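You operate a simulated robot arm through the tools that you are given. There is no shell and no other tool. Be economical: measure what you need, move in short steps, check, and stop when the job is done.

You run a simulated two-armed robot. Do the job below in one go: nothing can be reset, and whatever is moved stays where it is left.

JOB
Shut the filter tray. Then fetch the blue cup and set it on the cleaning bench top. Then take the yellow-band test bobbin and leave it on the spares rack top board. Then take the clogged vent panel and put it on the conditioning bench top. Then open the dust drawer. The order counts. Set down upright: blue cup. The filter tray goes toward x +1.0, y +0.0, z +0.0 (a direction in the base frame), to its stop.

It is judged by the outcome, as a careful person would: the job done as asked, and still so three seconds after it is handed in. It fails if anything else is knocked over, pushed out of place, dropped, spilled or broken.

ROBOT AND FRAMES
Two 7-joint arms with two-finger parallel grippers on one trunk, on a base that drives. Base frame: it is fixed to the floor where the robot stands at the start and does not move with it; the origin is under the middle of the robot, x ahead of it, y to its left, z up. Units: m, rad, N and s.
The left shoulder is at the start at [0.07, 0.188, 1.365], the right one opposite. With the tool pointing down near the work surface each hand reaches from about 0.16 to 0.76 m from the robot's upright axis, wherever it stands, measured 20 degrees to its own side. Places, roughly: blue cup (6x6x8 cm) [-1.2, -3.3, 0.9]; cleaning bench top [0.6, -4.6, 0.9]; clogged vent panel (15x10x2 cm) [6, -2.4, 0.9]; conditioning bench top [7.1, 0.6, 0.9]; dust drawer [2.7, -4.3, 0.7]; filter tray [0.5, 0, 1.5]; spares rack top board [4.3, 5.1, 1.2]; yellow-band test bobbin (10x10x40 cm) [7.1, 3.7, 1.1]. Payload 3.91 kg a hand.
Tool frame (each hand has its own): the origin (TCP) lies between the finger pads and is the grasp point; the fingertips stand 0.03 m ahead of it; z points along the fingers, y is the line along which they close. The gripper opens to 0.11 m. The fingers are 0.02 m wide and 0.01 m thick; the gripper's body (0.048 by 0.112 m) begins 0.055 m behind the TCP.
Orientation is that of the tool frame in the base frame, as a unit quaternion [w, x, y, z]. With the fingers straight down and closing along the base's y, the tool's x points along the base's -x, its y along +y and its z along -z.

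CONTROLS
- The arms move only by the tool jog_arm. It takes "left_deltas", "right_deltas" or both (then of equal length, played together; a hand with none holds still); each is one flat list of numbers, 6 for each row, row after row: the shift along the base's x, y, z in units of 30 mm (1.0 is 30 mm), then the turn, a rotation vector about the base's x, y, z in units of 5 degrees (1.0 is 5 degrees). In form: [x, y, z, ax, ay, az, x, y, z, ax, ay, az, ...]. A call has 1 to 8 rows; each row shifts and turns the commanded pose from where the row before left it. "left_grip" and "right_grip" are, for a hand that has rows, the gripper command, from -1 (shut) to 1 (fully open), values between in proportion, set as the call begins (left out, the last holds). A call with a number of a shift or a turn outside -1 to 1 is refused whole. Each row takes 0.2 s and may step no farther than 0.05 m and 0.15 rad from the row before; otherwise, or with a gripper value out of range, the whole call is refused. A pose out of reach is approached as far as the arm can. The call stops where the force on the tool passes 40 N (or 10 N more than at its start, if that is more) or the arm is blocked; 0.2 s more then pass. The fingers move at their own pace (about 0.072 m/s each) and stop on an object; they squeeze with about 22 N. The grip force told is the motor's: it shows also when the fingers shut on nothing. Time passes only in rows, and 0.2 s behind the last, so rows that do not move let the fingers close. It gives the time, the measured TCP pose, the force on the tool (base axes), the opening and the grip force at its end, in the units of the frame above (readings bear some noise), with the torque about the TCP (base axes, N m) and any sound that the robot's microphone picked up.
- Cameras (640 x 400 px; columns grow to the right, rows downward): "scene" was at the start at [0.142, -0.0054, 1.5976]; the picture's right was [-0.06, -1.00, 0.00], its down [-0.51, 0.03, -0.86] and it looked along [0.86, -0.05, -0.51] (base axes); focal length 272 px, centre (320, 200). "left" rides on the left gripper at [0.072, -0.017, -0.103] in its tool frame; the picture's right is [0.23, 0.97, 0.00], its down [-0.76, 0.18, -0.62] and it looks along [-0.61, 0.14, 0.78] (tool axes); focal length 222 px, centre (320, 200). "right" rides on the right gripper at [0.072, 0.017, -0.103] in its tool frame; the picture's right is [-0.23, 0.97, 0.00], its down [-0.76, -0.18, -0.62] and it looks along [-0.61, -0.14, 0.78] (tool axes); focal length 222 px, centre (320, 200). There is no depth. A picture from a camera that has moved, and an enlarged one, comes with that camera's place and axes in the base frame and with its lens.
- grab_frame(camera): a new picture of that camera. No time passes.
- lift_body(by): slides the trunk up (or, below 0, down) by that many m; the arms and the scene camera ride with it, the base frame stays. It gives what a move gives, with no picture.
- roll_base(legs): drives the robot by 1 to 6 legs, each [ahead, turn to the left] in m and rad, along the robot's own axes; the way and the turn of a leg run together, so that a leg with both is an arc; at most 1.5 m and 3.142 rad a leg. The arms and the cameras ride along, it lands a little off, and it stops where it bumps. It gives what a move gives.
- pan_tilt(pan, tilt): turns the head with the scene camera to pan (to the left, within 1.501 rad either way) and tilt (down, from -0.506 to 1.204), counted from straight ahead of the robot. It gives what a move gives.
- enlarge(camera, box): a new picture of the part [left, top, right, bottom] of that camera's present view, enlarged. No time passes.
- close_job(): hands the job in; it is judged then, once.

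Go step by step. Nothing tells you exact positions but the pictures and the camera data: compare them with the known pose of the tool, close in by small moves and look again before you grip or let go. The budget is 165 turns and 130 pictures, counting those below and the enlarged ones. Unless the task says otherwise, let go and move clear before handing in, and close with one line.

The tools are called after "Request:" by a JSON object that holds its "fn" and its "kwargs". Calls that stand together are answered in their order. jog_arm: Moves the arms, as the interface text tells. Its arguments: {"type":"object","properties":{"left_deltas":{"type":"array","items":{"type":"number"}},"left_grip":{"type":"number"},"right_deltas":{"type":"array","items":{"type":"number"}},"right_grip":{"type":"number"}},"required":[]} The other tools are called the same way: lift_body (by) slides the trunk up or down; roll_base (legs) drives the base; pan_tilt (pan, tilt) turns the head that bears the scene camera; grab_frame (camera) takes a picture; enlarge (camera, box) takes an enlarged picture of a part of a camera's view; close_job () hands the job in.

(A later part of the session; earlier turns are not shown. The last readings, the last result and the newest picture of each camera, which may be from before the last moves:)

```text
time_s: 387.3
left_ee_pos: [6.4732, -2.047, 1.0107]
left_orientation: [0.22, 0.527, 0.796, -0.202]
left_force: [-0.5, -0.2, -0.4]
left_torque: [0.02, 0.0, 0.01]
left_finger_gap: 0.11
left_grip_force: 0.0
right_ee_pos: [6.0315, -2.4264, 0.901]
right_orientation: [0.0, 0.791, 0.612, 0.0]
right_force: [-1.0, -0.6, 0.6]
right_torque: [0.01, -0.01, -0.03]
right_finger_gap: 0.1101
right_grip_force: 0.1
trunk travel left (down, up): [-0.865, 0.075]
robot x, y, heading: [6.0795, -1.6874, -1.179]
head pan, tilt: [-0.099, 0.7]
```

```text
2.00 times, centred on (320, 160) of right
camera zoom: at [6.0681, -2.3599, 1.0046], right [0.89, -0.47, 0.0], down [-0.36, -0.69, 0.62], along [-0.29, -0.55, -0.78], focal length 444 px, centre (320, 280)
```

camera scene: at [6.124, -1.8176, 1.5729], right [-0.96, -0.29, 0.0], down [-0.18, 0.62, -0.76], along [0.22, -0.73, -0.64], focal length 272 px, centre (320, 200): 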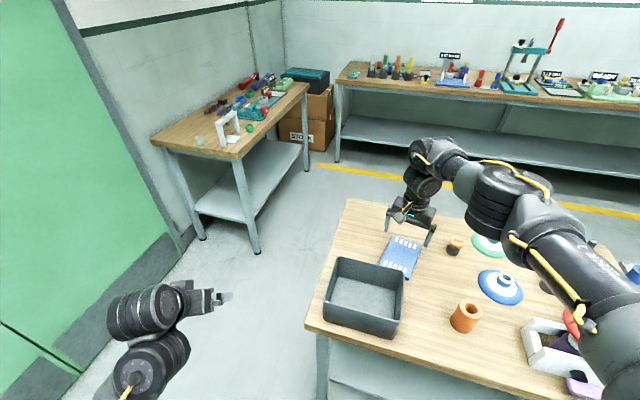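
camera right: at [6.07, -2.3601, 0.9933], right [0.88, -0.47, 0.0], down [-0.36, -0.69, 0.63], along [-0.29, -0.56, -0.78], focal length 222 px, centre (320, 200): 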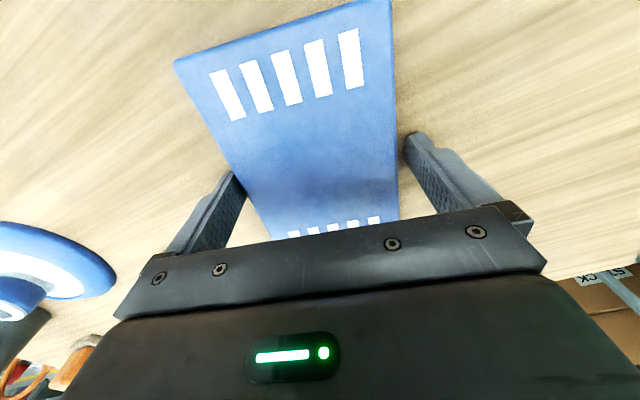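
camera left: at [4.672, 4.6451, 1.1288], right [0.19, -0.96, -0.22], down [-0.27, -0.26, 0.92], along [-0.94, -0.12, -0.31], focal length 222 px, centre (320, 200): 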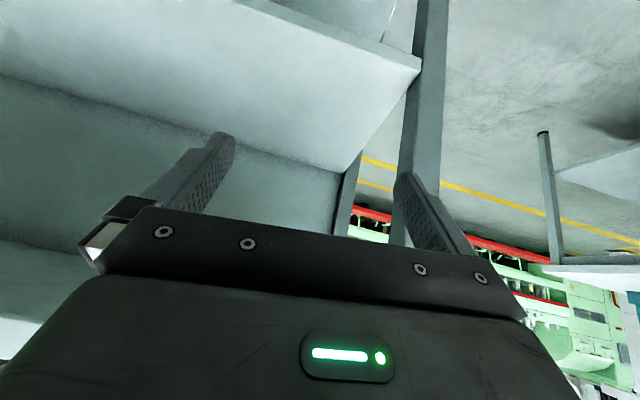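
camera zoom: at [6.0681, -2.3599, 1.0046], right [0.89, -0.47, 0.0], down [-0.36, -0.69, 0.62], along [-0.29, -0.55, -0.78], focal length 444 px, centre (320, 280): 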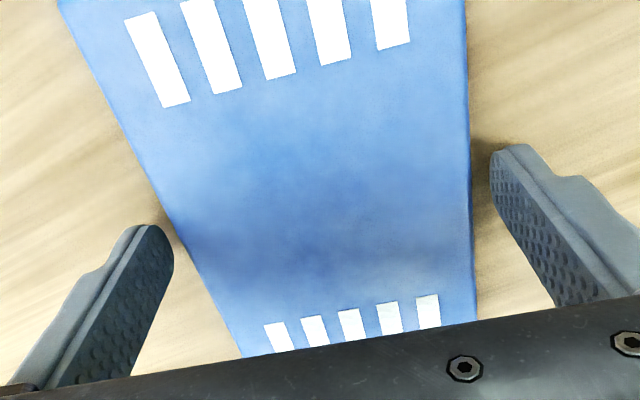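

Left gap ≈2.5 mm, right ≈6.5 mm; I'll shift 2 mm more and descend.

Request:
{"fn": "jog_arm", "kwargs": {"right_deltas": [-0.065, 0.017, 0, 0, 0, 0, 0, 0, -0.2, 0, 0, 0, 0, 0, -0.17, 0, 0, 0]}}

Request:
{"fn": "enlarge", "kwargs": {"camera": "right", "box": [160, 60, 480, 260]}}

```text
time_s: 388.1
left_ee_pos: [6.4729, -2.0482, 1.012]
left_orientation: [0.22, 0.527, 0.796, -0.202]
left_force: [0.5, -0.5, 0.6]
left_torque: [0.0, 0.02, -0.01]
left_finger_gap: 0.1101
left_grip_force: 0.0
right_ee_pos: [6.0291, -2.4277, 0.8901]
right_orientation: [0.0, 0.792, 0.611, -0.003]
right_force: [0.4, -0.7, 1.3]
right_torque: [-0.04, -0.14, -0.04]
right_finger_gap: 0.1101
right_grip_force: 0.1
trunk travel left (down, up): [-0.865, 0.075]
robot x, y, heading: [6.0809, -1.6886, -1.18]
head pan, tilt: [-0.099, 0.7]
```

```text
2.00 times, centred on (320, 160) of right
camera zoom: at [6.0653, -2.36, 0.9937], right [0.88, -0.47, 0.0], down [-0.36, -0.69, 0.63], along [-0.29, -0.55, -0.78], focal length 444 px, centre (320, 280)
```

zoom: 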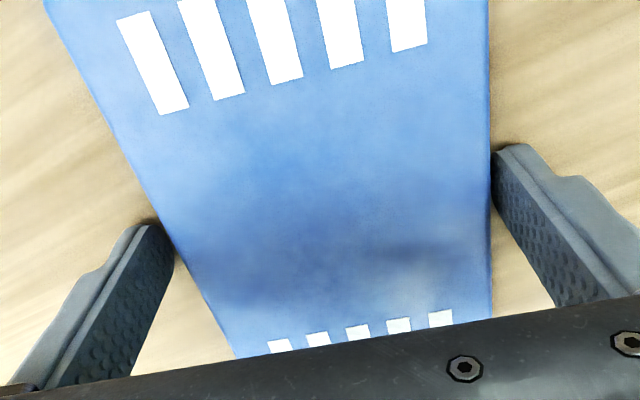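

Both fingers straddle the panel without contact force. I'll close the grip.

Request:
{"fn": "jog_arm", "kwargs": {"right_deltas": [0, 0, -0.03, 0, 0, 0, 0, 0, 0, 0, 0, 0, 0, 0, 0, 0, 0, 0], "right_grip": -1}}

Request:
{"fn": "jog_arm", "kwargs": {"right_deltas": [0, 0, 0.3, 0, 0, 0, 0, 0, 0.4, 0, 0, 0, 0, 0, 0.5, 0, 0, 0]}}

Request:
{"fn": "grab_frame", "kwargs": {"camera": "scene"}}

```text
time_s: 388.9
left_ee_pos: [6.4737, -2.0462, 1.0114]
left_orientation: [0.219, 0.527, 0.796, -0.202]
left_force: [-0.9, -0.4, 0.1]
left_torque: [0.02, -0.03, 0.04]
left_finger_gap: 0.1101
left_grip_force: 0.1
right_ee_pos: [6.0308, -2.4262, 0.8894]
right_orientation: [0.001, 0.792, 0.611, -0.001]
right_force: [1.9, -4.5, 11.8]
right_torque: [0.07, -0.71, -0.25]
right_finger_gap: 0.0994
right_grip_force: 21.6
trunk travel left (down, up): [-0.865, 0.075]
robot x, y, heading: [6.0755, -1.6915, -1.18]
head pan, tilt: [-0.099, 0.7]
```

```text
time_s: 389.7
left_ee_pos: [6.473, -2.0476, 1.0112]
left_orientation: [0.219, 0.527, 0.796, -0.202]
left_force: [0.1, 0.4, -0.5]
left_torque: [-0.03, 0.02, 0.04]
left_finger_gap: 0.1099
left_grip_force: 0.0
right_ee_pos: [6.0294, -2.4257, 0.9229]
right_orientation: [-0.001, 0.791, 0.611, 0.0]
right_force: [-0.7, 0.2, -1.0]
right_torque: [0.02, -0.01, 0.02]
right_finger_gap: 0.0995
right_grip_force: 22.5
trunk travel left (down, up): [-0.865, 0.075]
robot x, y, heading: [6.0806, -1.6888, -1.182]
head pan, tilt: [-0.099, 0.7]
```

```text
33 pictures are left
camera scene: at [6.1239, -1.8171, 1.5728], right [-0.96, -0.29, 0.0], down [-0.18, 0.62, -0.76], along [0.22, -0.73, -0.64], focal length 272 px, centre (320, 200)
```

scene: 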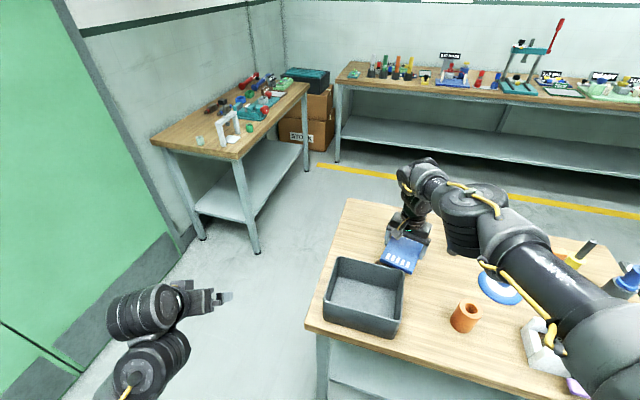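

The panel is held. I'll raise it, raise the trunk again, back off, and drive west along the aisle.

Request:
{"fn": "jog_arm", "kwargs": {"right_deltas": [0, 0, 1, 0, 0, 0, 0, 0, 1, 0, 0, 0, 0, 0, 1, 0, 0, 0, 0, 0, 1, 0, 0, 0, 0, 0, 1, 0, 0, 0, 0, 0, 1, 0, 0, 0]}}

Request:
{"fn": "lift_body", "kwargs": {"by": 0.07}}

Request:
{"fn": "roll_base", "kwargs": {"legs": [[-0.16, 0], [0, -1.96]]}}

Request:
{"fn": "pan_tilt", "kwargs": {"pan": 0.1, "tilt": 0.4}}

Request:
{"fn": "grab_frame", "kwargs": {"camera": "scene"}}

```text
time_s: 391.1
left_ee_pos: [6.4733, -2.0472, 1.0111]
left_orientation: [0.22, 0.527, 0.795, -0.203]
left_force: [-1.2, 0.6, -0.6]
left_torque: [0.0, 0.02, 0.0]
left_finger_gap: 0.1101
left_grip_force: 0.0
right_ee_pos: [6.0293, -2.4284, 1.1045]
right_orientation: [0.0, 0.792, 0.611, -0.001]
right_force: [-0.2, -0.2, -1.6]
right_torque: [0.01, -0.03, 0.01]
right_finger_gap: 0.0997
right_grip_force: 22.2
trunk travel left (down, up): [-0.865, 0.075]
robot x, y, heading: [6.077, -1.6916, -1.174]
head pan, tilt: [-0.099, 0.7]
```

```text
time_s: 392.1
left_ee_pos: [6.4733, -2.0477, 1.0802]
left_orientation: [0.219, 0.527, 0.796, -0.201]
left_force: [-0.8, -0.2, -0.1]
left_torque: [0.03, 0.01, -0.02]
left_finger_gap: 0.1099
left_grip_force: 0.1
right_ee_pos: [6.0287, -2.428, 1.1725]
right_orientation: [-0.001, 0.791, 0.612, -0.002]
right_force: [-1.1, 0.0, -1.2]
right_torque: [0.0, 0.02, -0.02]
right_finger_gap: 0.0992
right_grip_force: 22.2
trunk travel left (down, up): [-0.935, 0.005]
robot x, y, heading: [6.0795, -1.6933, -1.183]
head pan, tilt: [-0.099, 0.7]
```

```text
time_s: 398.3
left_ee_pos: [5.536, -1.7695, 1.0816]
left_orientation: [-0.048, 0.954, -0.001, -0.295]
left_force: [0.5, -0.1, 0.1]
left_torque: [0.01, -0.03, 0.0]
left_finger_gap: 0.1102
left_grip_force: 0.0
right_ee_pos: [5.359, -1.2119, 1.1725]
right_orientation: [0.0, 0.947, -0.323, -0.001]
right_force: [-0.4, 0.5, -0.9]
right_torque: [0.01, 0.0, 0.02]
right_finger_gap: 0.0995
right_grip_force: 22.1
trunk travel left (down, up): [-0.935, 0.005]
robot x, y, heading: [6.0206, -1.5448, 3.126]
head pan, tilt: [-0.099, 0.7]
```

```text
time_s: 399.1
left_ee_pos: [5.5357, -1.7692, 1.0819]
left_orientation: [-0.047, 0.955, 0.0, -0.294]
left_force: [-0.4, -0.2, 0.1]
left_torque: [0.0, -0.03, -0.01]
left_finger_gap: 0.11
left_grip_force: 0.1
right_ee_pos: [5.3591, -1.2108, 1.1718]
right_orientation: [-0.001, 0.947, -0.322, 0.0]
right_force: [-0.5, 0.2, -1.2]
right_torque: [0.0, -0.04, 0.0]
right_finger_gap: 0.0993
right_grip_force: 21.9
trunk travel left (down, up): [-0.935, 0.005]
robot x, y, heading: [6.0224, -1.5476, 3.133]
head pan, tilt: [0.099, 0.4]
```

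```text
32 pictures are left
camera scene: at [5.8784, -1.5521, 1.6697], right [-0.09, 1.0, 0.0], down [0.39, 0.03, -0.92], along [-0.92, -0.08, -0.39], focal length 272 px, centre (320, 200)
```

scene: 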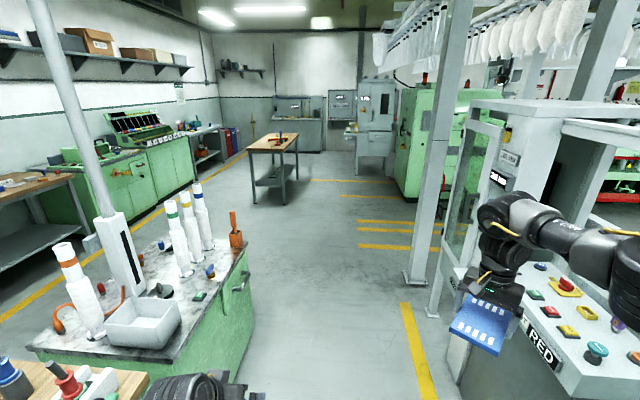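

The right side is close to the booth, so I'll bring the hand in a little and drive west veering slightly left.

Request:
{"fn": "jog_arm", "kwargs": {"right_deltas": [0, -1, 0, 0, 0, 0, 0, -1, 0, 0, 0, 0, 0, -0.8, 0, 0, 0, 0]}}

Request:
{"fn": "roll_base", "kwargs": {"legs": [[0, 0.07], [1.5, 0], [1.5, 0], [0.1, 0]]}}

Request:
{"fn": "grab_frame", "kwargs": {"camera": "right"}}

```text
time_s: 399.9
left_ee_pos: [5.5362, -1.7697, 1.0809]
left_orientation: [-0.048, 0.954, 0.0, -0.295]
left_force: [0.3, -1.1, 0.0]
left_torque: [0.0, -0.01, 0.01]
left_finger_gap: 0.1101
left_grip_force: 0.0
right_ee_pos: [5.3588, -1.2967, 1.1713]
right_orientation: [-0.001, 0.947, -0.322, 0.0]
right_force: [-0.3, -0.2, -0.8]
right_torque: [-0.01, 0.0, 0.04]
right_finger_gap: 0.0991
right_grip_force: 22.3
trunk travel left (down, up): [-0.935, 0.005]
robot x, y, heading: [6.0175, -1.5445, 3.133]
head pan, tilt: [0.099, 0.4]
```

```text
time_s: 415.4
left_ee_pos: [2.4989, -2.0004, 1.0868]
left_orientation: [-0.035, 0.952, 0.036, -0.302]
left_force: [0.2, -1.0, 0.2]
left_torque: [0.07, 0.0, 0.01]
left_finger_gap: 0.1098
left_grip_force: 0.2
right_ee_pos: [2.2834, -1.5416, 1.1804]
right_orientation: [0.002, 0.958, -0.285, -0.006]
right_force: [0.3, 0.7, -0.2]
right_torque: [-0.03, 0.03, 0.0]
right_finger_gap: 0.0994
right_grip_force: 22.4
trunk travel left (down, up): [-0.935, 0.005]
robot x, y, heading: [2.9485, -1.7391, -3.069]
head pan, tilt: [0.099, 0.4]
```

```text
31 pictures are left
camera right: at [2.3373, -1.5942, 1.2841], right [-0.72, -0.69, 0.01], down [-0.53, 0.56, 0.63], along [-0.44, 0.45, -0.78], focal length 222 px, centre (320, 200)
```

right: 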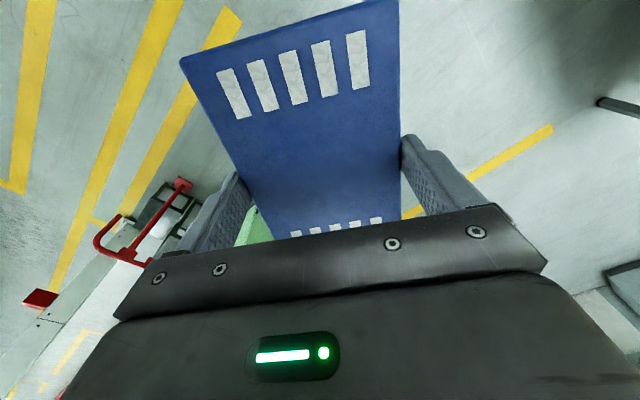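

The panel is still firmly held. I'll go north on the diagonal between the posts, then turn east.

Request:
{"fn": "roll_base", "kwargs": {"legs": [[0, -1.822], [1.3, 0], [1.2, 0]]}}

Request:
{"fn": "pan_tilt", "kwargs": {"pan": -0.8, "tilt": 0.4}}

Request:
{"fn": "grab_frame", "kwargs": {"camera": "scene"}}

```text
time_s: 431.9
left_ee_pos: [3.2713, 1.1856, 1.0819]
left_orientation: [0.256, -0.613, 0.731, 0.155]
left_force: [-0.4, -0.4, 0.3]
left_torque: [0.0, 0.01, -0.01]
left_finger_gap: 0.1103
left_grip_force: 0.0
right_ee_pos: [3.7686, 1.282, 1.1751]
right_orientation: [0.002, -0.363, 0.932, 0.002]
right_force: [-0.4, -0.6, -1.4]
right_torque: [0.02, -0.02, -0.02]
right_finger_gap: 0.0993
right_grip_force: 21.8
trunk travel left (down, up): [-0.935, 0.005]
robot x, y, heading: [3.4123, 0.6796, 1.385]
head pan, tilt: [0.099, 0.4]
```

```text
time_s: 433.1
left_ee_pos: [3.2726, 1.1868, 1.0819]
left_orientation: [0.257, -0.613, 0.731, 0.155]
left_force: [-0.3, -0.1, 0.4]
left_torque: [0.0, 0.07, -0.01]
left_finger_gap: 0.1101
left_grip_force: 0.2
right_ee_pos: [3.7692, 1.2819, 1.1753]
right_orientation: [0.002, -0.363, 0.932, 0.002]
right_force: [0.9, -0.5, -0.7]
right_torque: [0.02, -0.02, -0.03]
right_finger_gap: 0.0995
right_grip_force: 21.8
trunk travel left (down, up): [-0.935, 0.005]
robot x, y, heading: [3.4102, 0.6755, 1.389]
head pan, tilt: [-0.799, 0.4]
```

```text
30 pictures are left
camera scene: at [3.4985, 0.7777, 1.6698], right [0.56, -0.83, 0.0], down [-0.32, -0.22, -0.92], along [0.77, 0.51, -0.39], focal length 272 px, centre (320, 200)
```

scene: 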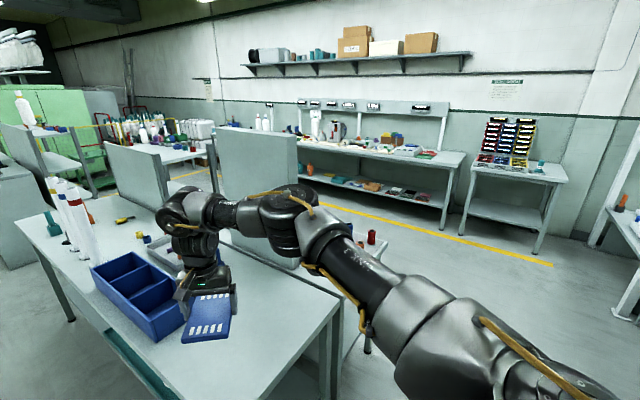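

All clear. I'll turn east and drive to the conditioning bench.

Request:
{"fn": "roll_base", "kwargs": {"legs": [[0, -1.389], [1.5, 0], [0.8, 0]]}}

Request:
{"fn": "pan_tilt", "kwargs": {"pan": -0.1, "tilt": 0.5}}

Request:
{"fn": "grab_frame", "kwargs": {"camera": "scene"}}

```text
time_s: 447.8
left_ee_pos: [6.1971, 0.8897, 1.082]
left_orientation: [0.297, 0.001, 0.954, -0.047]
left_force: [0.0, 0.2, -0.4]
left_torque: [0.0, 0.01, 0.02]
left_finger_gap: 0.11
left_grip_force: 0.1
right_ee_pos: [6.3754, 0.4146, 1.175]
right_orientation: [0.004, 0.321, 0.947, 0.0]
right_force: [1.3, -0.5, -1.4]
right_torque: [0.02, 0.01, 0.01]
right_finger_gap: 0.0995
right_grip_force: 21.6
trunk travel left (down, up): [-0.935, 0.005]
robot x, y, heading: [5.7212, 0.6657, -0.011]
head pan, tilt: [-0.799, 0.4]
```

```text
time_s: 448.9
left_ee_pos: [6.1968, 0.8887, 1.0822]
left_orientation: [0.296, 0.001, 0.954, -0.047]
left_force: [1.3, 0.9, 0.4]
left_torque: [0.0, -0.01, -0.05]
left_finger_gap: 0.11
left_grip_force: 0.1
right_ee_pos: [6.377, 0.4156, 1.1757]
right_orientation: [0.003, 0.321, 0.947, 0.0]
right_force: [-0.2, -0.7, -0.6]
right_torque: [0.01, 0.0, -0.01]
right_finger_gap: 0.0995
right_grip_force: 22.1
trunk travel left (down, up): [-0.935, 0.005]
robot x, y, heading: [5.7162, 0.6647, -0.01]
head pan, tilt: [-0.099, 0.499]
```

```text
29 pictures are left
camera scene: at [5.8607, 0.6541, 1.6607], right [-0.11, -0.99, 0.0], down [-0.48, 0.05, -0.88], along [0.87, -0.1, -0.48], focal length 272 px, centre (320, 200)
```

scene: 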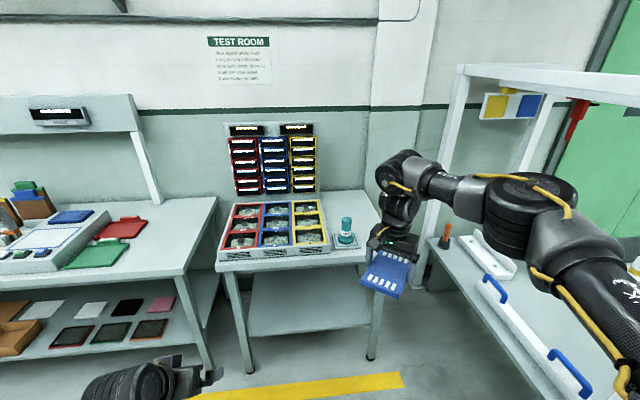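

The bench's free space is its right part, beside the box and the teal knob. I'll move 0.3 m closer and look.

Request:
{"fn": "roll_base", "kwargs": {"legs": [[0.28, 0]]}}

Request:
{"fn": "grab_frame", "kwargs": {"camera": "scene"}}

Request:
{"fn": "grab_frame", "kwargs": {"camera": "right"}}

```text
time_s: 450.8
left_ee_pos: [6.4749, 0.882, 1.0824]
left_orientation: [0.297, 0.005, 0.954, -0.048]
left_force: [-1.0, 0.1, 0.0]
left_torque: [-0.05, -0.06, -0.01]
left_finger_gap: 0.1101
left_grip_force: 0.2
right_ee_pos: [6.6517, 0.4074, 1.1763]
right_orientation: [0.003, 0.325, 0.946, 0.0]
right_force: [0.4, -1.2, -1.7]
right_torque: [-0.02, -0.05, 0.01]
right_finger_gap: 0.0993
right_grip_force: 22.3
trunk travel left (down, up): [-0.935, 0.005]
robot x, y, heading: [5.9962, 0.6628, -0.017]
head pan, tilt: [-0.099, 0.499]
```

```text
28 pictures are left
camera scene: at [6.1356, 0.6501, 1.6609], right [-0.11, -0.99, 0.0], down [-0.47, 0.05, -0.88], along [0.87, -0.1, -0.48], focal length 272 px, centre (320, 200)
```

scene: 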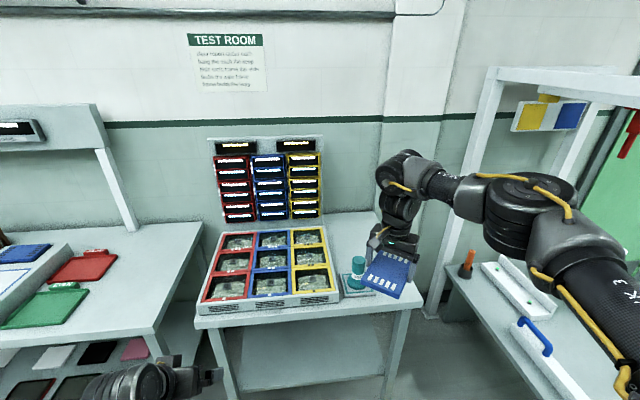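

```text
27 pictures are left
camera right: at [6.6045, 0.4655, 1.2794], right [0.78, 0.63, 0.0], down [0.49, -0.61, 0.63], along [0.4, -0.49, -0.78], focal length 222 px, centre (320, 200)
```

right: 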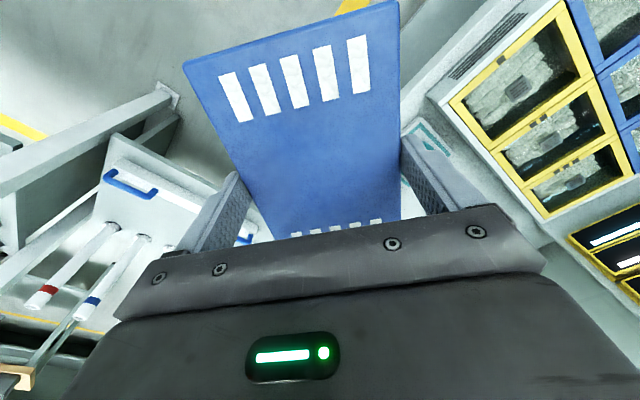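

I'll square the hand to the bench (rotate +38°) and raise it so I can see the free area.

Request:
{"fn": "jog_arm", "kwargs": {"right_deltas": [0, 0, 0.8, 0, 0, 0.95, 0, 0, 0.8, 0, 0, 0.95, 0, 0, 0.8, 0, 0, 0.95, 0, 0, 0.8, 0, 0, 0.95, 0, 0, 0.8, 0, 0, 0.95, 0, 0, 0.8, 0, 0, 0.95, 0, 0, 0, 0, 0, 0.95, 0, 0, 0, 0, 0, 0.95]}}

Request:
{"fn": "enlarge", "kwargs": {"camera": "scene", "box": [280, 180, 480, 330]}}

```text
time_s: 452.6
left_ee_pos: [6.4761, 0.8825, 1.0825]
left_orientation: [0.296, 0.004, 0.954, -0.048]
left_force: [0.7, 0.7, 0.3]
left_torque: [0.01, -0.01, 0.0]
left_finger_gap: 0.11
left_grip_force: 0.1
right_ee_pos: [6.652, 0.4058, 1.319]
right_orientation: [0.003, -0.002, 1.0, 0.002]
right_force: [0.3, 0.4, -0.6]
right_torque: [-0.01, -0.01, -0.03]
right_finger_gap: 0.0995
right_grip_force: 21.9
trunk travel left (down, up): [-0.935, 0.005]
robot x, y, heading: [5.9979, 0.6656, -0.016]
head pan, tilt: [-0.099, 0.499]
```

```text
2.67 times, centred on (380, 255) of scene
camera zoom: at [6.1377, 0.6494, 1.6606], right [-0.11, -0.99, 0.0], down [-0.48, 0.06, -0.88], along [0.87, -0.1, -0.48], focal length 724 px, centre (160, 53)
```

zoom: 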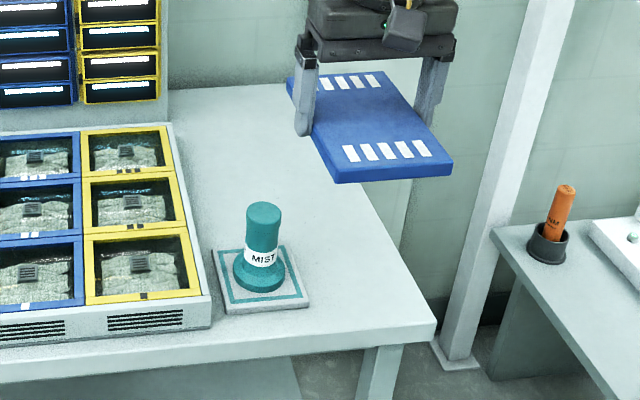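

Free strip found: bench right edge y≈0.21, mist base y 0.36–0.475; I'll place the panel centred near (6.93, 0.285). Driving 0.29 m closer.

Request:
{"fn": "roll_base", "kwargs": {"legs": [[0.29, 0.016]]}}

Request:
{"fn": "jog_arm", "kwargs": {"right_deltas": [0, -0.95, 0, 0, 0, 0, 0, -0.95, 0, 0, 0, 0, 0, -0.95, 0, 0, 0, 0, 0, -0.9, 0, 0, 0, 0]}}

Request:
{"fn": "grab_frame", "kwargs": {"camera": "scene"}}

```text
time_s: 454.6
left_ee_pos: [6.7561, 0.8881, 1.0825]
left_orientation: [0.297, -0.003, 0.954, -0.046]
left_force: [0.1, -0.6, 1.1]
left_torque: [-0.01, 0.0, 0.01]
left_finger_gap: 0.1102
left_grip_force: 0.1
right_ee_pos: [6.9403, 0.4151, 1.3208]
right_orientation: [0.003, -0.009, 1.0, 0.001]
right_force: [0.7, 0.3, -0.9]
right_torque: [0.01, 0.01, 0.03]
right_finger_gap: 0.0994
right_grip_force: 21.6
trunk travel left (down, up): [-0.935, 0.005]
robot x, y, heading: [6.2836, 0.6589, -0.001]
head pan, tilt: [-0.099, 0.499]
```

```text
time_s: 455.6
left_ee_pos: [6.7583, 0.8857, 1.0833]
left_orientation: [0.296, -0.003, 0.954, -0.045]
left_force: [0.8, -1.8, -0.2]
left_torque: [-0.02, 0.01, 0.0]
left_finger_gap: 0.1101
left_grip_force: 0.0
right_ee_pos: [6.9427, 0.3023, 1.317]
right_orientation: [0.003, -0.009, 1.0, 0.001]
right_force: [0.7, 0.4, -0.1]
right_torque: [0.06, 0.01, 0.05]
right_finger_gap: 0.0991
right_grip_force: 22.3
trunk travel left (down, up): [-0.935, 0.005]
robot x, y, heading: [6.2857, 0.6577, 0.003]
head pan, tilt: [-0.099, 0.499]
```

```text
25 pictures are left
camera scene: at [6.4243, 0.6484, 1.6606], right [-0.1, -1.0, 0.0], down [-0.48, 0.05, -0.88], along [0.87, -0.09, -0.48], focal length 272 px, centre (320, 200)
```

scene: 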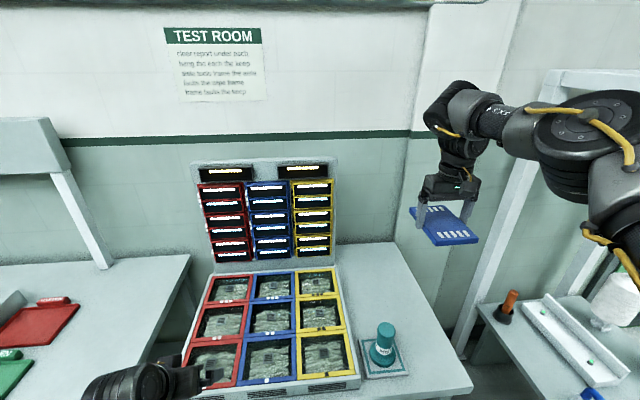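

Position confirmed. I'll lower toward the surface.

Request:
{"fn": "jog_arm", "kwargs": {"right_deltas": [0, -0.3, -1, 0, 0, 0, 0, -0.3, -1, 0, 0, 0, 0, 0, -1, 0, 0, 0, 0, 0, -1, 0, 0, 0, 0, 0, -1, 0, 0, 0, 0, 0, -1, 0, 0, 0, 0, 0, -1, 0, 0, 0, 0, 0, -1, 0, 0, 0]}}

Request:
{"fn": "jog_arm", "kwargs": {"right_deltas": [0, 0, -1, 0, 0, 0, 0, 0, -1, 0, 0, 0, 0, 0, -1, 0, 0, 0, 0, 0, -0.8, 0, 0, 0]}}

Request:
{"fn": "enlarge", "kwargs": {"camera": "scene", "box": [340, 250, 540, 400]}}

```text
time_s: 457.4
left_ee_pos: [6.7582, 0.8879, 1.083]
left_orientation: [0.296, -0.004, 0.954, -0.045]
left_force: [0.1, 0.4, 0.3]
left_torque: [0.02, 0.0, -0.01]
left_finger_gap: 0.1102
left_grip_force: 0.0
right_ee_pos: [6.9431, 0.2855, 1.0779]
right_orientation: [0.002, -0.008, 1.0, 0.001]
right_force: [0.5, -0.6, -0.5]
right_torque: [0.03, 0.02, 0.0]
right_finger_gap: 0.0993
right_grip_force: 21.9
trunk travel left (down, up): [-0.935, 0.005]
robot x, y, heading: [6.2824, 0.6576, -0.005]
head pan, tilt: [-0.099, 0.499]
```

```text
time_s: 458.4
left_ee_pos: [6.759, 0.8869, 1.0812]
left_orientation: [0.296, -0.004, 0.954, -0.044]
left_force: [0.2, -0.3, 0.6]
left_torque: [0.0, 0.03, -0.04]
left_finger_gap: 0.1101
left_grip_force: 0.1
right_ee_pos: [6.9431, 0.2831, 0.9641]
right_orientation: [0.003, -0.009, 1.0, 0.002]
right_force: [0.1, 0.1, -1.4]
right_torque: [-0.01, 0.02, -0.01]
right_finger_gap: 0.0993
right_grip_force: 22.3
trunk travel left (down, up): [-0.935, 0.005]
robot x, y, heading: [6.287, 0.6594, 0.004]
head pan, tilt: [-0.099, 0.499]
```

```text
2.67 times, centred on (440, 325) of scene
camera zoom: at [6.4246, 0.6488, 1.6606], right [-0.1, -1.0, 0.0], down [-0.48, 0.05, -0.88], along [0.87, -0.09, -0.48], focal length 724 px, centre (0, -133)
```

zoom: 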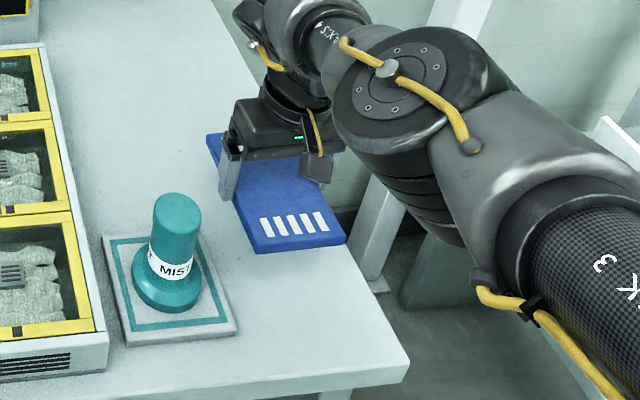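

Margin to the right edge is about 2.5 cm. I'll lower to contact.

Request:
{"fn": "jog_arm", "kwargs": {"right_deltas": [0, 0, -0.7, 0, 0, 0, 0, 0, -0.5, 0, 0, 0, 0, 0, -0.3, 0, 0, 0, 0, 0, -0.2, 0, 0, 0, 0, 0, -0.15, 0, 0, 0]}}

Request:
{"fn": "enlarge", "kwargs": {"camera": "scene", "box": [340, 250, 540, 400]}}

```text
time_s: 459.6
left_ee_pos: [6.7578, 0.8872, 1.0831]
left_orientation: [0.297, -0.003, 0.954, -0.045]
left_force: [-0.8, -0.9, 0.3]
left_torque: [0.0, 0.0, -0.01]
left_finger_gap: 0.11
left_grip_force: 0.1
right_ee_pos: [6.9385, 0.2896, 0.9173]
right_orientation: [0.002, -0.009, 1.0, 0.001]
right_force: [-0.1, -0.8, -1.0]
right_torque: [0.01, -0.01, 0.04]
right_finger_gap: 0.0995
right_grip_force: 21.8
right hand out of reach, approached as far as the arm can: row 2, 4
trunk travel left (down, up): [-0.935, 0.005]
robot x, y, heading: [6.2818, 0.6546, -0.001]
head pan, tilt: [-0.099, 0.499]
```

```text
2.67 times, centred on (440, 325) of scene
camera zoom: at [6.4243, 0.6498, 1.6606], right [-0.1, -1.0, 0.0], down [-0.48, 0.05, -0.88], along [0.87, -0.09, -0.48], focal length 724 px, centre (0, -133)
```

zoom: 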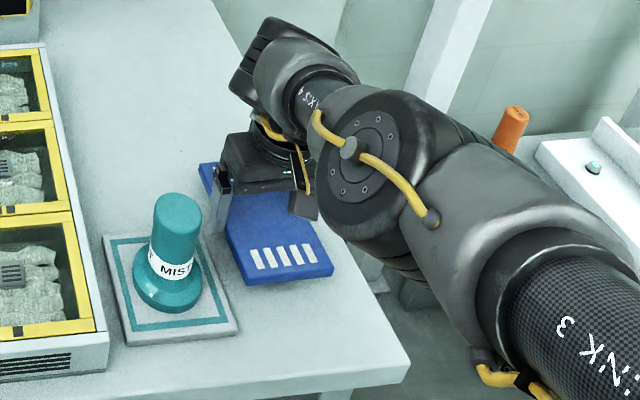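

The arm is at its reach limit here; I'll use the trunk for the last centimetre.

Request:
{"fn": "lift_body", "kwargs": {"by": -0.008}}

Request:
{"fn": "jog_arm", "kwargs": {"right_deltas": [0, 0, -0.05, 0, 0, 0]}}

```text
time_s: 460.2
left_ee_pos: [6.7594, 0.8874, 1.0734]
left_orientation: [0.297, -0.003, 0.954, -0.045]
left_force: [0.5, -0.1, 0.2]
left_torque: [0.01, 0.04, 0.04]
left_finger_gap: 0.1102
left_grip_force: 0.0
right_ee_pos: [6.9379, 0.2894, 0.9083]
right_orientation: [0.002, -0.008, 1.0, 0.001]
right_force: [-0.2, -0.6, -1.1]
right_torque: [0.02, 0.0, -0.01]
right_finger_gap: 0.0994
right_grip_force: 22.4
trunk travel left (down, up): [-0.927, 0.013]
robot x, y, heading: [6.282, 0.6579, -0.0]
head pan, tilt: [-0.099, 0.499]
```

```text
time_s: 460.6
left_ee_pos: [6.7585, 0.8876, 1.0743]
left_orientation: [0.296, -0.004, 0.954, -0.045]
left_force: [0.2, 0.6, -0.5]
left_torque: [0.02, 0.01, 0.0]
left_finger_gap: 0.1102
left_grip_force: 0.1
right_ee_pos: [6.9382, 0.2896, 0.9082]
right_orientation: [0.003, -0.009, 1.0, 0.0]
right_force: [-0.8, 0.3, -1.3]
right_torque: [-0.01, 0.0, -0.01]
right_finger_gap: 0.0992
right_grip_force: 21.7
trunk travel left (down, up): [-0.927, 0.013]
robot x, y, heading: [6.281, 0.6545, 0.003]
head pan, tilt: [-0.099, 0.499]
```

No contact yet at z 0.908; I'll lower the trunk in small steps.

Request:
{"fn": "lift_body", "kwargs": {"by": -0.006}}

Request:
{"fn": "enlarge", "kwargs": {"camera": "scene", "box": [370, 290, 490, 380]}}

```text
time_s: 461.1
left_ee_pos: [6.7593, 0.8876, 1.0688]
left_orientation: [0.296, -0.003, 0.954, -0.045]
left_force: [0.8, -0.4, 0.6]
left_torque: [-0.01, 0.0, -0.01]
left_finger_gap: 0.1099
left_grip_force: 0.0
right_ee_pos: [6.9382, 0.2888, 0.9031]
right_orientation: [0.002, -0.008, 1.0, 0.001]
right_force: [-0.4, -0.4, -1.1]
right_torque: [0.02, 0.02, -0.01]
right_finger_gap: 0.0994
right_grip_force: 21.9
trunk travel left (down, up): [-0.921, 0.019]
robot x, y, heading: [6.2837, 0.664, 0.002]
head pan, tilt: [-0.099, 0.499]
```

```text
4.44 times, centred on (430, 335) of scene
camera zoom: at [6.4246, 0.65, 1.6465], right [-0.1, -1.0, 0.0], down [-0.48, 0.05, -0.88], along [0.87, -0.09, -0.48], focal length 1207 px, centre (-169, -400)
```

zoom: 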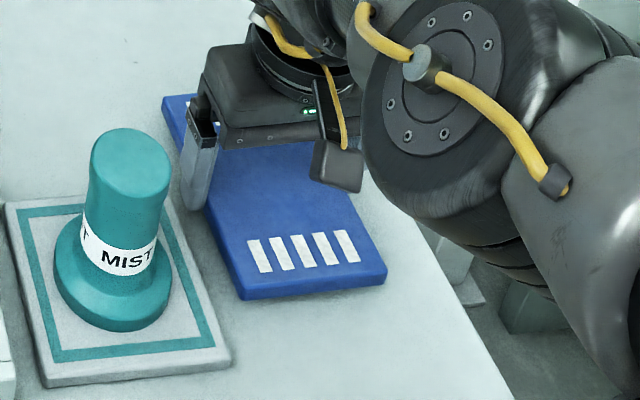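

Almost down. I'll keep going in small steps.

Request:
{"fn": "lift_body", "kwargs": {"by": -0.005}}

Request:
{"fn": "lift_body", "kwargs": {"by": -0.004}}

```text
time_s: 461.7
left_ee_pos: [6.7589, 0.888, 1.0625]
left_orientation: [0.297, -0.003, 0.954, -0.046]
left_force: [-0.6, 0.1, 0.4]
left_torque: [0.0, 0.04, 0.02]
left_finger_gap: 0.11
left_grip_force: 0.1
right_ee_pos: [6.9385, 0.2906, 0.8965]
right_orientation: [0.003, -0.009, 1.0, 0.001]
right_force: [-0.4, -0.7, -0.7]
right_torque: [0.02, -0.03, 0.03]
right_finger_gap: 0.0995
right_grip_force: 22.4
trunk travel left (down, up): [-0.916, 0.024]
robot x, y, heading: [6.2788, 0.6618, -0.0]
head pan, tilt: [-0.099, 0.499]
```

```text
time_s: 462.2
left_ee_pos: [6.759, 0.8873, 1.0592]
left_orientation: [0.297, -0.003, 0.954, -0.046]
left_force: [-0.3, 0.3, -0.1]
left_torque: [0.0, 0.02, 0.01]
left_finger_gap: 0.1095
left_grip_force: 0.0
right_ee_pos: [6.938, 0.2897, 0.8926]
right_orientation: [0.002, -0.009, 1.0, 0.002]
right_force: [1.2, -0.8, -0.2]
right_torque: [-0.02, 0.01, -0.03]
right_finger_gap: 0.0995
right_grip_force: 22.0
trunk travel left (down, up): [-0.912, 0.028]
robot x, y, heading: [6.2839, 0.6596, 0.0]
head pan, tilt: [-0.099, 0.499]
```

Request:
{"fn": "lift_body", "kwargs": {"by": -0.004}}

Request:
{"fn": "enlarge", "kwargs": {"camera": "scene", "box": [370, 290, 490, 380]}}

```text
time_s: 462.7
left_ee_pos: [6.7572, 0.8884, 1.0555]
left_orientation: [0.296, -0.003, 0.954, -0.046]
left_force: [-0.5, 0.7, 0.9]
left_torque: [-0.03, 0.04, 0.0]
left_finger_gap: 0.1101
left_grip_force: 0.1
right_ee_pos: [6.9365, 0.2899, 0.89]
right_orientation: [0.003, -0.01, 1.0, 0.0]
right_force: [-1.7, 0.3, 7.5]
right_torque: [-0.11, 0.59, 0.03]
right_finger_gap: 0.0995
right_grip_force: 22.8
trunk travel left (down, up): [-0.908, 0.032]
robot x, y, heading: [6.2785, 0.6561, -0.001]
head pan, tilt: [-0.099, 0.499]
```

```text
4.44 times, centred on (430, 335) of scene
camera zoom: at [6.423, 0.6507, 1.6339], right [-0.1, -1.0, 0.0], down [-0.48, 0.05, -0.88], along [0.87, -0.09, -0.48], focal length 1207 px, centre (-169, -400)
```

zoom: 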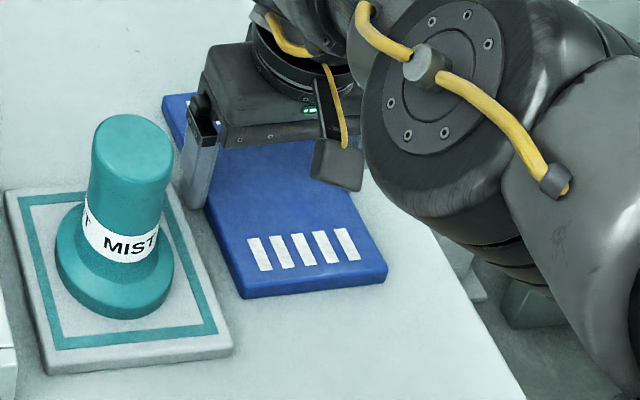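

Contact made. I'll open just enough and rise straight up with the trunk, then the arm.

Request:
{"fn": "jog_arm", "kwargs": {"right_deltas": [0, 0, 0, 0, 0, 0, 0, 0, 0, 0, 0, 0], "right_grip": 0.9}}

Request:
{"fn": "lift_body", "kwargs": {"by": 0.03}}

Request:
{"fn": "jog_arm", "kwargs": {"right_deltas": [0, 0, 0.8, 0, 0, 0, 0, 0, 1, 0, 0, 0, 0, 0, 1, 0, 0, 0, 0, 0, 1, 0, 0, 0, 0, 0, 1, 0, 0, 0, 0, 0, 1, 0, 0, 0, 0, 0, 1, 0, 0, 0]}}

Request:
{"fn": "grab_frame", "kwargs": {"camera": "scene"}}

```text
time_s: 463.3
left_ee_pos: [6.7577, 0.8883, 1.0555]
left_orientation: [0.296, -0.004, 0.954, -0.046]
left_force: [0.4, -0.4, 0.0]
left_torque: [0.01, 0.01, 0.0]
left_finger_gap: 0.1098
left_grip_force: 0.1
right_ee_pos: [6.9367, 0.2907, 0.8896]
right_orientation: [0.003, -0.009, 1.0, 0.001]
right_force: [-0.6, 0.7, 4.8]
right_torque: [-0.24, 0.05, -0.09]
right_finger_gap: 0.104
right_grip_force: 0.0
trunk travel left (down, up): [-0.908, 0.032]
robot x, y, heading: [6.2821, 0.6543, 0.001]
head pan, tilt: [-0.099, 0.499]
```

```text
time_s: 464.1
left_ee_pos: [6.758, 0.8876, 1.0851]
left_orientation: [0.297, -0.003, 0.954, -0.046]
left_force: [-0.1, 0.5, 0.2]
left_torque: [-0.04, -0.03, -0.02]
left_finger_gap: 0.1098
left_grip_force: 0.0
right_ee_pos: [6.9365, 0.2887, 0.9197]
right_orientation: [0.003, -0.009, 1.0, 0.001]
right_force: [-0.1, 0.3, 0.4]
right_torque: [0.0, 0.0, 0.02]
right_finger_gap: 0.1044
right_grip_force: 0.1
trunk travel left (down, up): [-0.938, 0.002]
robot x, y, heading: [6.2782, 0.6595, 0.005]
head pan, tilt: [-0.099, 0.499]
```

```text
time_s: 465.7
left_ee_pos: [6.7577, 0.8886, 1.0857]
left_orientation: [0.296, -0.004, 0.954, -0.045]
left_force: [-0.4, 0.5, 0.6]
left_torque: [0.0, -0.02, -0.02]
left_finger_gap: 0.1102
left_grip_force: 0.1
right_ee_pos: [6.9374, 0.2906, 1.1252]
right_orientation: [0.003, -0.009, 1.0, 0.001]
right_force: [-0.4, -0.3, 0.3]
right_torque: [-0.01, -0.01, 0.0]
right_finger_gap: 0.1044
right_grip_force: 0.2
trunk travel left (down, up): [-0.938, 0.002]
robot x, y, heading: [6.28, 0.658, -0.001]
head pan, tilt: [-0.099, 0.499]
```

```text
20 pictures are left
camera scene: at [6.4227, 0.6508, 1.6637], right [-0.1, -1.0, 0.0], down [-0.48, 0.05, -0.88], along [0.87, -0.09, -0.48], focal length 272 px, centre (320, 200)
```

scene: 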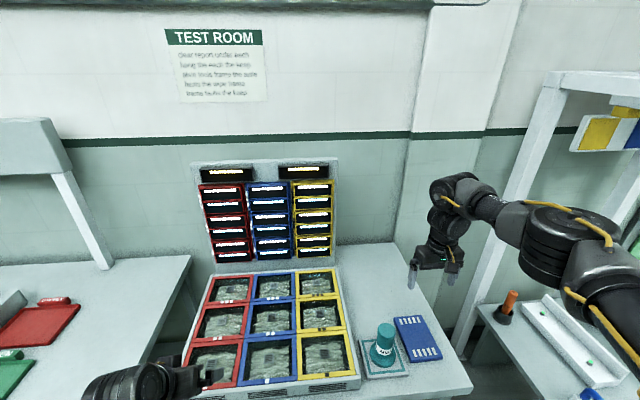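

The panel lies flat on the conditioning bench. Now I retrace the route west and south to the dust drawer.

Request:
{"fn": "roll_base", "kwargs": {"legs": [[-0.5, 0]]}}

Request:
{"fn": "jog_arm", "kwargs": {"right_deltas": [0, 0.9, 0, 0, 0, 0, 0, 0.9, 0, 0, 0, 0, 0, 0.9, 0, 0, 0, 0, 0, 0.9, 0, 0, 0, 0, -0.5, 0.4, 0, 0, 0, 0], "right_grip": 1}}

Request:
{"fn": "roll_base", "kwargs": {"legs": [[0, 1.57], [0.05, 0], [0, 1.57], [1.5, 0], [0.8, 0]]}}

```text
time_s: 468.6
left_ee_pos: [6.2651, 0.885, 1.0845]
left_orientation: [0.296, 0.005, 0.954, -0.048]
left_force: [0.5, 0.5, 0.1]
left_torque: [-0.01, -0.01, 0.01]
left_finger_gap: 0.11
left_grip_force: 0.1
right_ee_pos: [6.4359, 0.2839, 1.1217]
right_orientation: [0.002, -0.001, 1.0, 0.001]
right_force: [0.3, -0.3, 0.2]
right_torque: [0.03, 0.02, 0.01]
right_finger_gap: 0.1045
right_grip_force: 0.0
trunk travel left (down, up): [-0.938, 0.002]
robot x, y, heading: [5.7825, 0.6602, -0.013]
head pan, tilt: [-0.099, 0.499]
```

```text
time_s: 469.8
left_ee_pos: [6.2638, 0.8854, 1.0856]
left_orientation: [0.296, 0.003, 0.954, -0.047]
left_force: [0.6, 0.9, -0.2]
left_torque: [-0.01, 0.0, -0.03]
left_finger_gap: 0.1099
left_grip_force: 0.2
right_ee_pos: [6.4214, 0.404, 1.123]
right_orientation: [0.003, -0.001, 1.0, 0.001]
right_force: [-1.2, 0.2, -0.7]
right_torque: [0.01, -0.02, -0.01]
right_finger_gap: 0.1101
right_grip_force: 0.1
trunk travel left (down, up): [-0.938, 0.002]
robot x, y, heading: [5.7815, 0.6621, -0.014]
head pan, tilt: [-0.099, 0.499]
```

```text
time_s: 489.3
left_ee_pos: [2.9997, 0.5851, 1.0853]
left_orientation: [-0.052, 0.954, -0.016, -0.295]
left_force: [-0.1, -0.3, -0.7]
left_torque: [-0.03, -0.01, -0.01]
left_finger_gap: 0.11
left_grip_force: 0.0
right_ee_pos: [2.8566, 1.0711, 1.1231]
right_orientation: [0.001, 1.0, -0.011, -0.003]
right_force: [-0.4, 1.1, -0.6]
right_torque: [0.01, -0.02, 0.03]
right_finger_gap: 0.1101
right_grip_force: 0.1
trunk travel left (down, up): [-0.938, 0.002]
robot x, y, heading: [3.4837, 0.7972, 3.104]
head pan, tilt: [-0.099, 0.499]
```

Request:
{"fn": "roll_base", "kwargs": {"legs": [[0, 1.377], [1.25, 0], [1.21, 0], [0, 0.231], [1.3, 0]]}}

Request:
{"fn": "pan_tilt", "kwargs": {"pan": 0, "tilt": 0.5}}

Request:
{"fn": "grab_frame", "kwargs": {"camera": "scene"}}

```text
time_s: 511.9
left_ee_pos: [3.0947, -3.4214, 1.0846]
left_orientation: [0.175, 0.679, 0.67, -0.243]
left_force: [0.3, 0.6, -0.5]
left_torque: [0.0, 0.01, 0.01]
left_finger_gap: 0.1102
left_grip_force: 0.0
right_ee_pos: [2.6129, -3.5759, 1.1226]
right_orientation: [0.004, 0.709, 0.706, -0.001]
right_force: [-0.6, -0.6, -1.1]
right_torque: [0.01, -0.01, 0.0]
right_finger_gap: 0.1101
right_grip_force: 0.0
trunk travel left (down, up): [-0.938, 0.002]
robot x, y, heading: [2.8769, -2.94, -1.595]
head pan, tilt: [-0.099, 0.499]
```

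```text
time_s: 512.5
left_ee_pos: [3.095, -3.4228, 1.0839]
left_orientation: [0.175, 0.68, 0.669, -0.244]
left_force: [0.9, 0.8, 0.4]
left_torque: [0.01, 0.02, 0.01]
left_finger_gap: 0.1102
left_grip_force: 0.0
right_ee_pos: [2.6124, -3.5756, 1.1241]
right_orientation: [0.003, 0.709, 0.706, -0.002]
right_force: [0.0, -0.3, -0.1]
right_torque: [0.04, 0.02, 0.01]
right_finger_gap: 0.1105
right_grip_force: 0.0
trunk travel left (down, up): [-0.938, 0.002]
robot x, y, heading: [2.8782, -2.9412, -1.592]
head pan, tilt: [0.0, 0.499]
```

```text
19 pictures are left
camera scene: at [2.8739, -3.0817, 1.6636], right [-1.0, 0.02, 0.0], down [0.01, 0.48, -0.88], along [-0.02, -0.88, -0.48], focal length 272 px, centre (320, 200)
```

scene: 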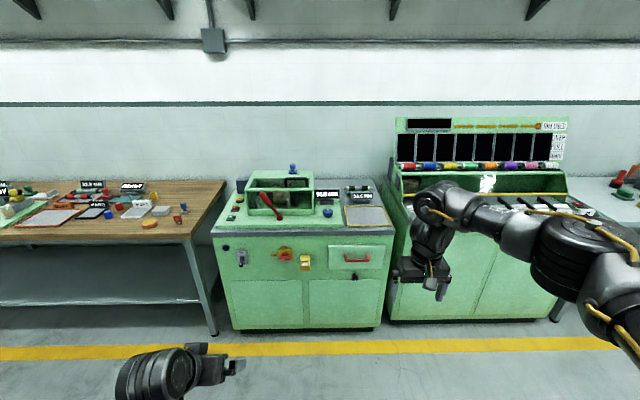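

The dust drawer appears to be the small green front with a red handle. Zooming in.

Request:
{"fn": "enlarge", "kwargs": {"camera": "scene", "box": [220, 220, 400, 332]}}

```text
3.56 times, centred on (310, 276) of scene
camera zoom: at [2.8739, -3.0817, 1.6636], right [-1.0, 0.02, 0.0], down [0.01, 0.48, -0.88], along [-0.02, -0.88, -0.48], focal length 966 px, centre (356, -70)
```

zoom: 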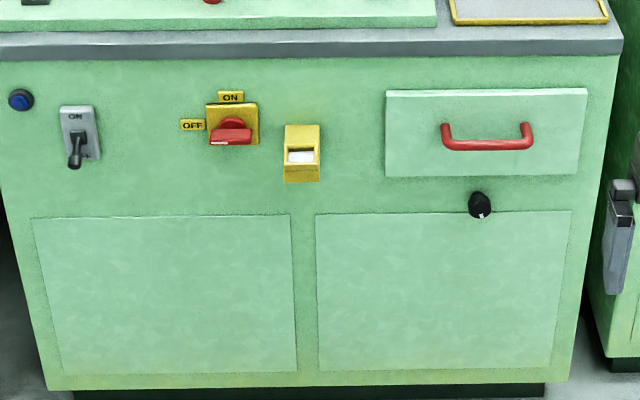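

The drawer (red bar handle) is at roughly (2.66, −4.1, 0.73). I'll point the right hand forward and roll it 90° so the fingers can close above and below the bar; first pitch it up here in free space.

Request:
{"fn": "jog_arm", "kwargs": {"right_deltas": [0, 0, 0.8, -1, 0, 0, 0, 0, 0.8, -1, 0, 0, 0, 0, 0.8, -1, 0, 0, 0, 0, 0.8, -1, 0, 0, 0, 0, 0.8, -1, 0, 0, 0, 0, 0.8, -1, 0, 0, 0, 0, 0.8, -1, 0, 0, 0, -0.3, 0, -1, 0, 0]}}

Request:
{"fn": "jog_arm", "kwargs": {"right_deltas": [0, -0.3, 0, -1, 0, 0, 0, -0.3, 0, -1, 0, 0, 0, -0.3, 0, -1, 0, 0, 0, -0.3, 0, -1, 0, 0, 0, 0, 0, -1, 0, 0, 0, 0, 0, -1, 0, 0, 0, 0, 0, -1, 0, 0, 0, 0, 0, -1, 0, 0]}}

Request:
{"fn": "jog_arm", "kwargs": {"right_deltas": [0, 0, 0, -1, 0, 0, 0, 0, 0, -1, 0, 0]}}

Request:
{"fn": "jog_arm", "kwargs": {"right_deltas": [0, 0, 0, 0, -1, 0, 0, 0, 0, 0, -1, 0, 0, 0, 0, 0, -1, 0, 0, 0, 0, 0, -1, 0, 0, 0, 0, 0, -1, 0, 0, 0, 0, 0, -1, 0, 0, 0, 0, 0, -1, 0, 0, 0, 0, 0, -1, 0]}}

Request:
{"fn": "jog_arm", "kwargs": {"right_deltas": [0, 0, 0, 0, -1, 0, 0, 0, 0, 0, -1, 0, 0, 0, 0, 0, -1, 0, 0, 0, 0, 0, -1, 0, 0, 0, 0, 0, -1, 0, 0, 0, 0, 0, -1, 0, 0, 0, 0, 0, -1, 0, 0, 0, 0, 0, -1, 0]}}

Request:
{"fn": "jog_arm", "kwargs": {"right_deltas": [0, 0, 0, 0, -1, 0, 0, 0, 0, 0, -1, 0]}}

```text
time_s: 514.3
left_ee_pos: [3.0938, -3.423, 1.0864]
left_orientation: [0.175, 0.679, 0.67, -0.243]
left_force: [-0.2, 0.8, -0.3]
left_torque: [0.01, 0.01, -0.02]
left_finger_gap: 0.1099
left_grip_force: 0.0
right_ee_pos: [2.6133, -3.5859, 1.2911]
right_orientation: [0.245, 0.665, 0.663, -0.243]
right_force: [-0.5, -1.1, 0.3]
right_torque: [0.0, 0.0, 0.0]
right_finger_gap: 0.1099
right_grip_force: 0.1
trunk travel left (down, up): [-0.938, 0.002]
robot x, y, heading: [2.8779, -2.9408, -1.591]
head pan, tilt: [0.0, 0.499]
```

```text
time_s: 516.1
left_ee_pos: [3.0945, -3.4222, 1.0851]
left_orientation: [0.175, 0.679, 0.67, -0.243]
left_force: [0.2, -0.3, 0.0]
left_torque: [0.01, -0.02, 0.01]
left_finger_gap: 0.1099
left_grip_force: 0.2
right_ee_pos: [2.6118, -3.621, 1.2907]
right_orientation: [0.457, 0.541, 0.541, -0.455]
right_force: [-0.5, 0.0, -0.2]
right_torque: [0.02, 0.01, -0.02]
right_finger_gap: 0.11
right_grip_force: 0.1
trunk travel left (down, up): [-0.938, 0.002]
robot x, y, heading: [2.8754, -2.9414, -1.594]
head pan, tilt: [0.0, 0.499]
```

```text
time_s: 516.7
left_ee_pos: [3.0947, -3.4232, 1.084]
left_orientation: [0.174, 0.679, 0.67, -0.244]
left_force: [-0.3, 0.1, 0.1]
left_torque: [0.0, 0.01, -0.02]
left_finger_gap: 0.1099
left_grip_force: 0.2
right_ee_pos: [2.6116, -3.6215, 1.292]
right_orientation: [0.504, 0.498, 0.498, -0.5]
right_force: [-0.9, -0.1, -0.6]
right_torque: [-0.02, 0.02, 0.02]
right_finger_gap: 0.1101
right_grip_force: 0.1
trunk travel left (down, up): [-0.938, 0.002]
robot x, y, heading: [2.8796, -2.9425, -1.589]
head pan, tilt: [0.0, 0.499]
```

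```text
time_s: 518.5
left_ee_pos: [3.0956, -3.4225, 1.0862]
left_orientation: [0.175, 0.679, 0.67, -0.244]
left_force: [0.1, 0.0, -1.2]
left_torque: [-0.02, -0.01, 0.0]
left_finger_gap: 0.1101
left_grip_force: 0.0
right_ee_pos: [2.6126, -3.6204, 1.2908]
right_orientation: [0.643, 0.64, 0.295, -0.299]
right_force: [0.6, 0.5, -0.1]
right_torque: [-0.02, 0.04, 0.02]
right_finger_gap: 0.1099
right_grip_force: 0.1
trunk travel left (down, up): [-0.938, 0.002]
robot x, y, heading: [2.873, -2.9414, -1.594]
head pan, tilt: [0.0, 0.499]
```

```text
time_s: 520.3
left_ee_pos: [3.0955, -3.4232, 1.0851]
left_orientation: [0.175, 0.679, 0.671, -0.243]
left_force: [-0.4, -0.2, -0.6]
left_torque: [0.0, 0.01, 0.01]
left_finger_gap: 0.1103
left_grip_force: 0.0
right_ee_pos: [2.6127, -3.6219, 1.2912]
right_orientation: [0.705, 0.704, 0.058, -0.063]
right_force: [0.3, 0.1, -0.5]
right_torque: [-0.04, -0.01, 0.03]
right_finger_gap: 0.1098
right_grip_force: 0.1
trunk travel left (down, up): [-0.938, 0.002]
robot x, y, heading: [2.8775, -2.9408, -1.589]
head pan, tilt: [0.0, 0.499]
```

```text
time_s: 520.9
left_ee_pos: [3.0956, -3.4209, 1.0856]
left_orientation: [0.175, 0.679, 0.67, -0.244]
left_force: [0.9, -0.6, 0.4]
left_torque: [0.01, 0.0, -0.01]
left_finger_gap: 0.1099
left_grip_force: 0.0
right_ee_pos: [2.614, -3.6197, 1.291]
right_orientation: [0.708, 0.707, -0.003, -0.002]
right_force: [-0.3, 0.6, -0.8]
right_torque: [0.0, 0.03, -0.02]
right_finger_gap: 0.1097
right_grip_force: 0.1
trunk travel left (down, up): [-0.938, 0.002]
robot x, y, heading: [2.8757, -2.9396, -1.589]
head pan, tilt: [0.0, 0.499]
```

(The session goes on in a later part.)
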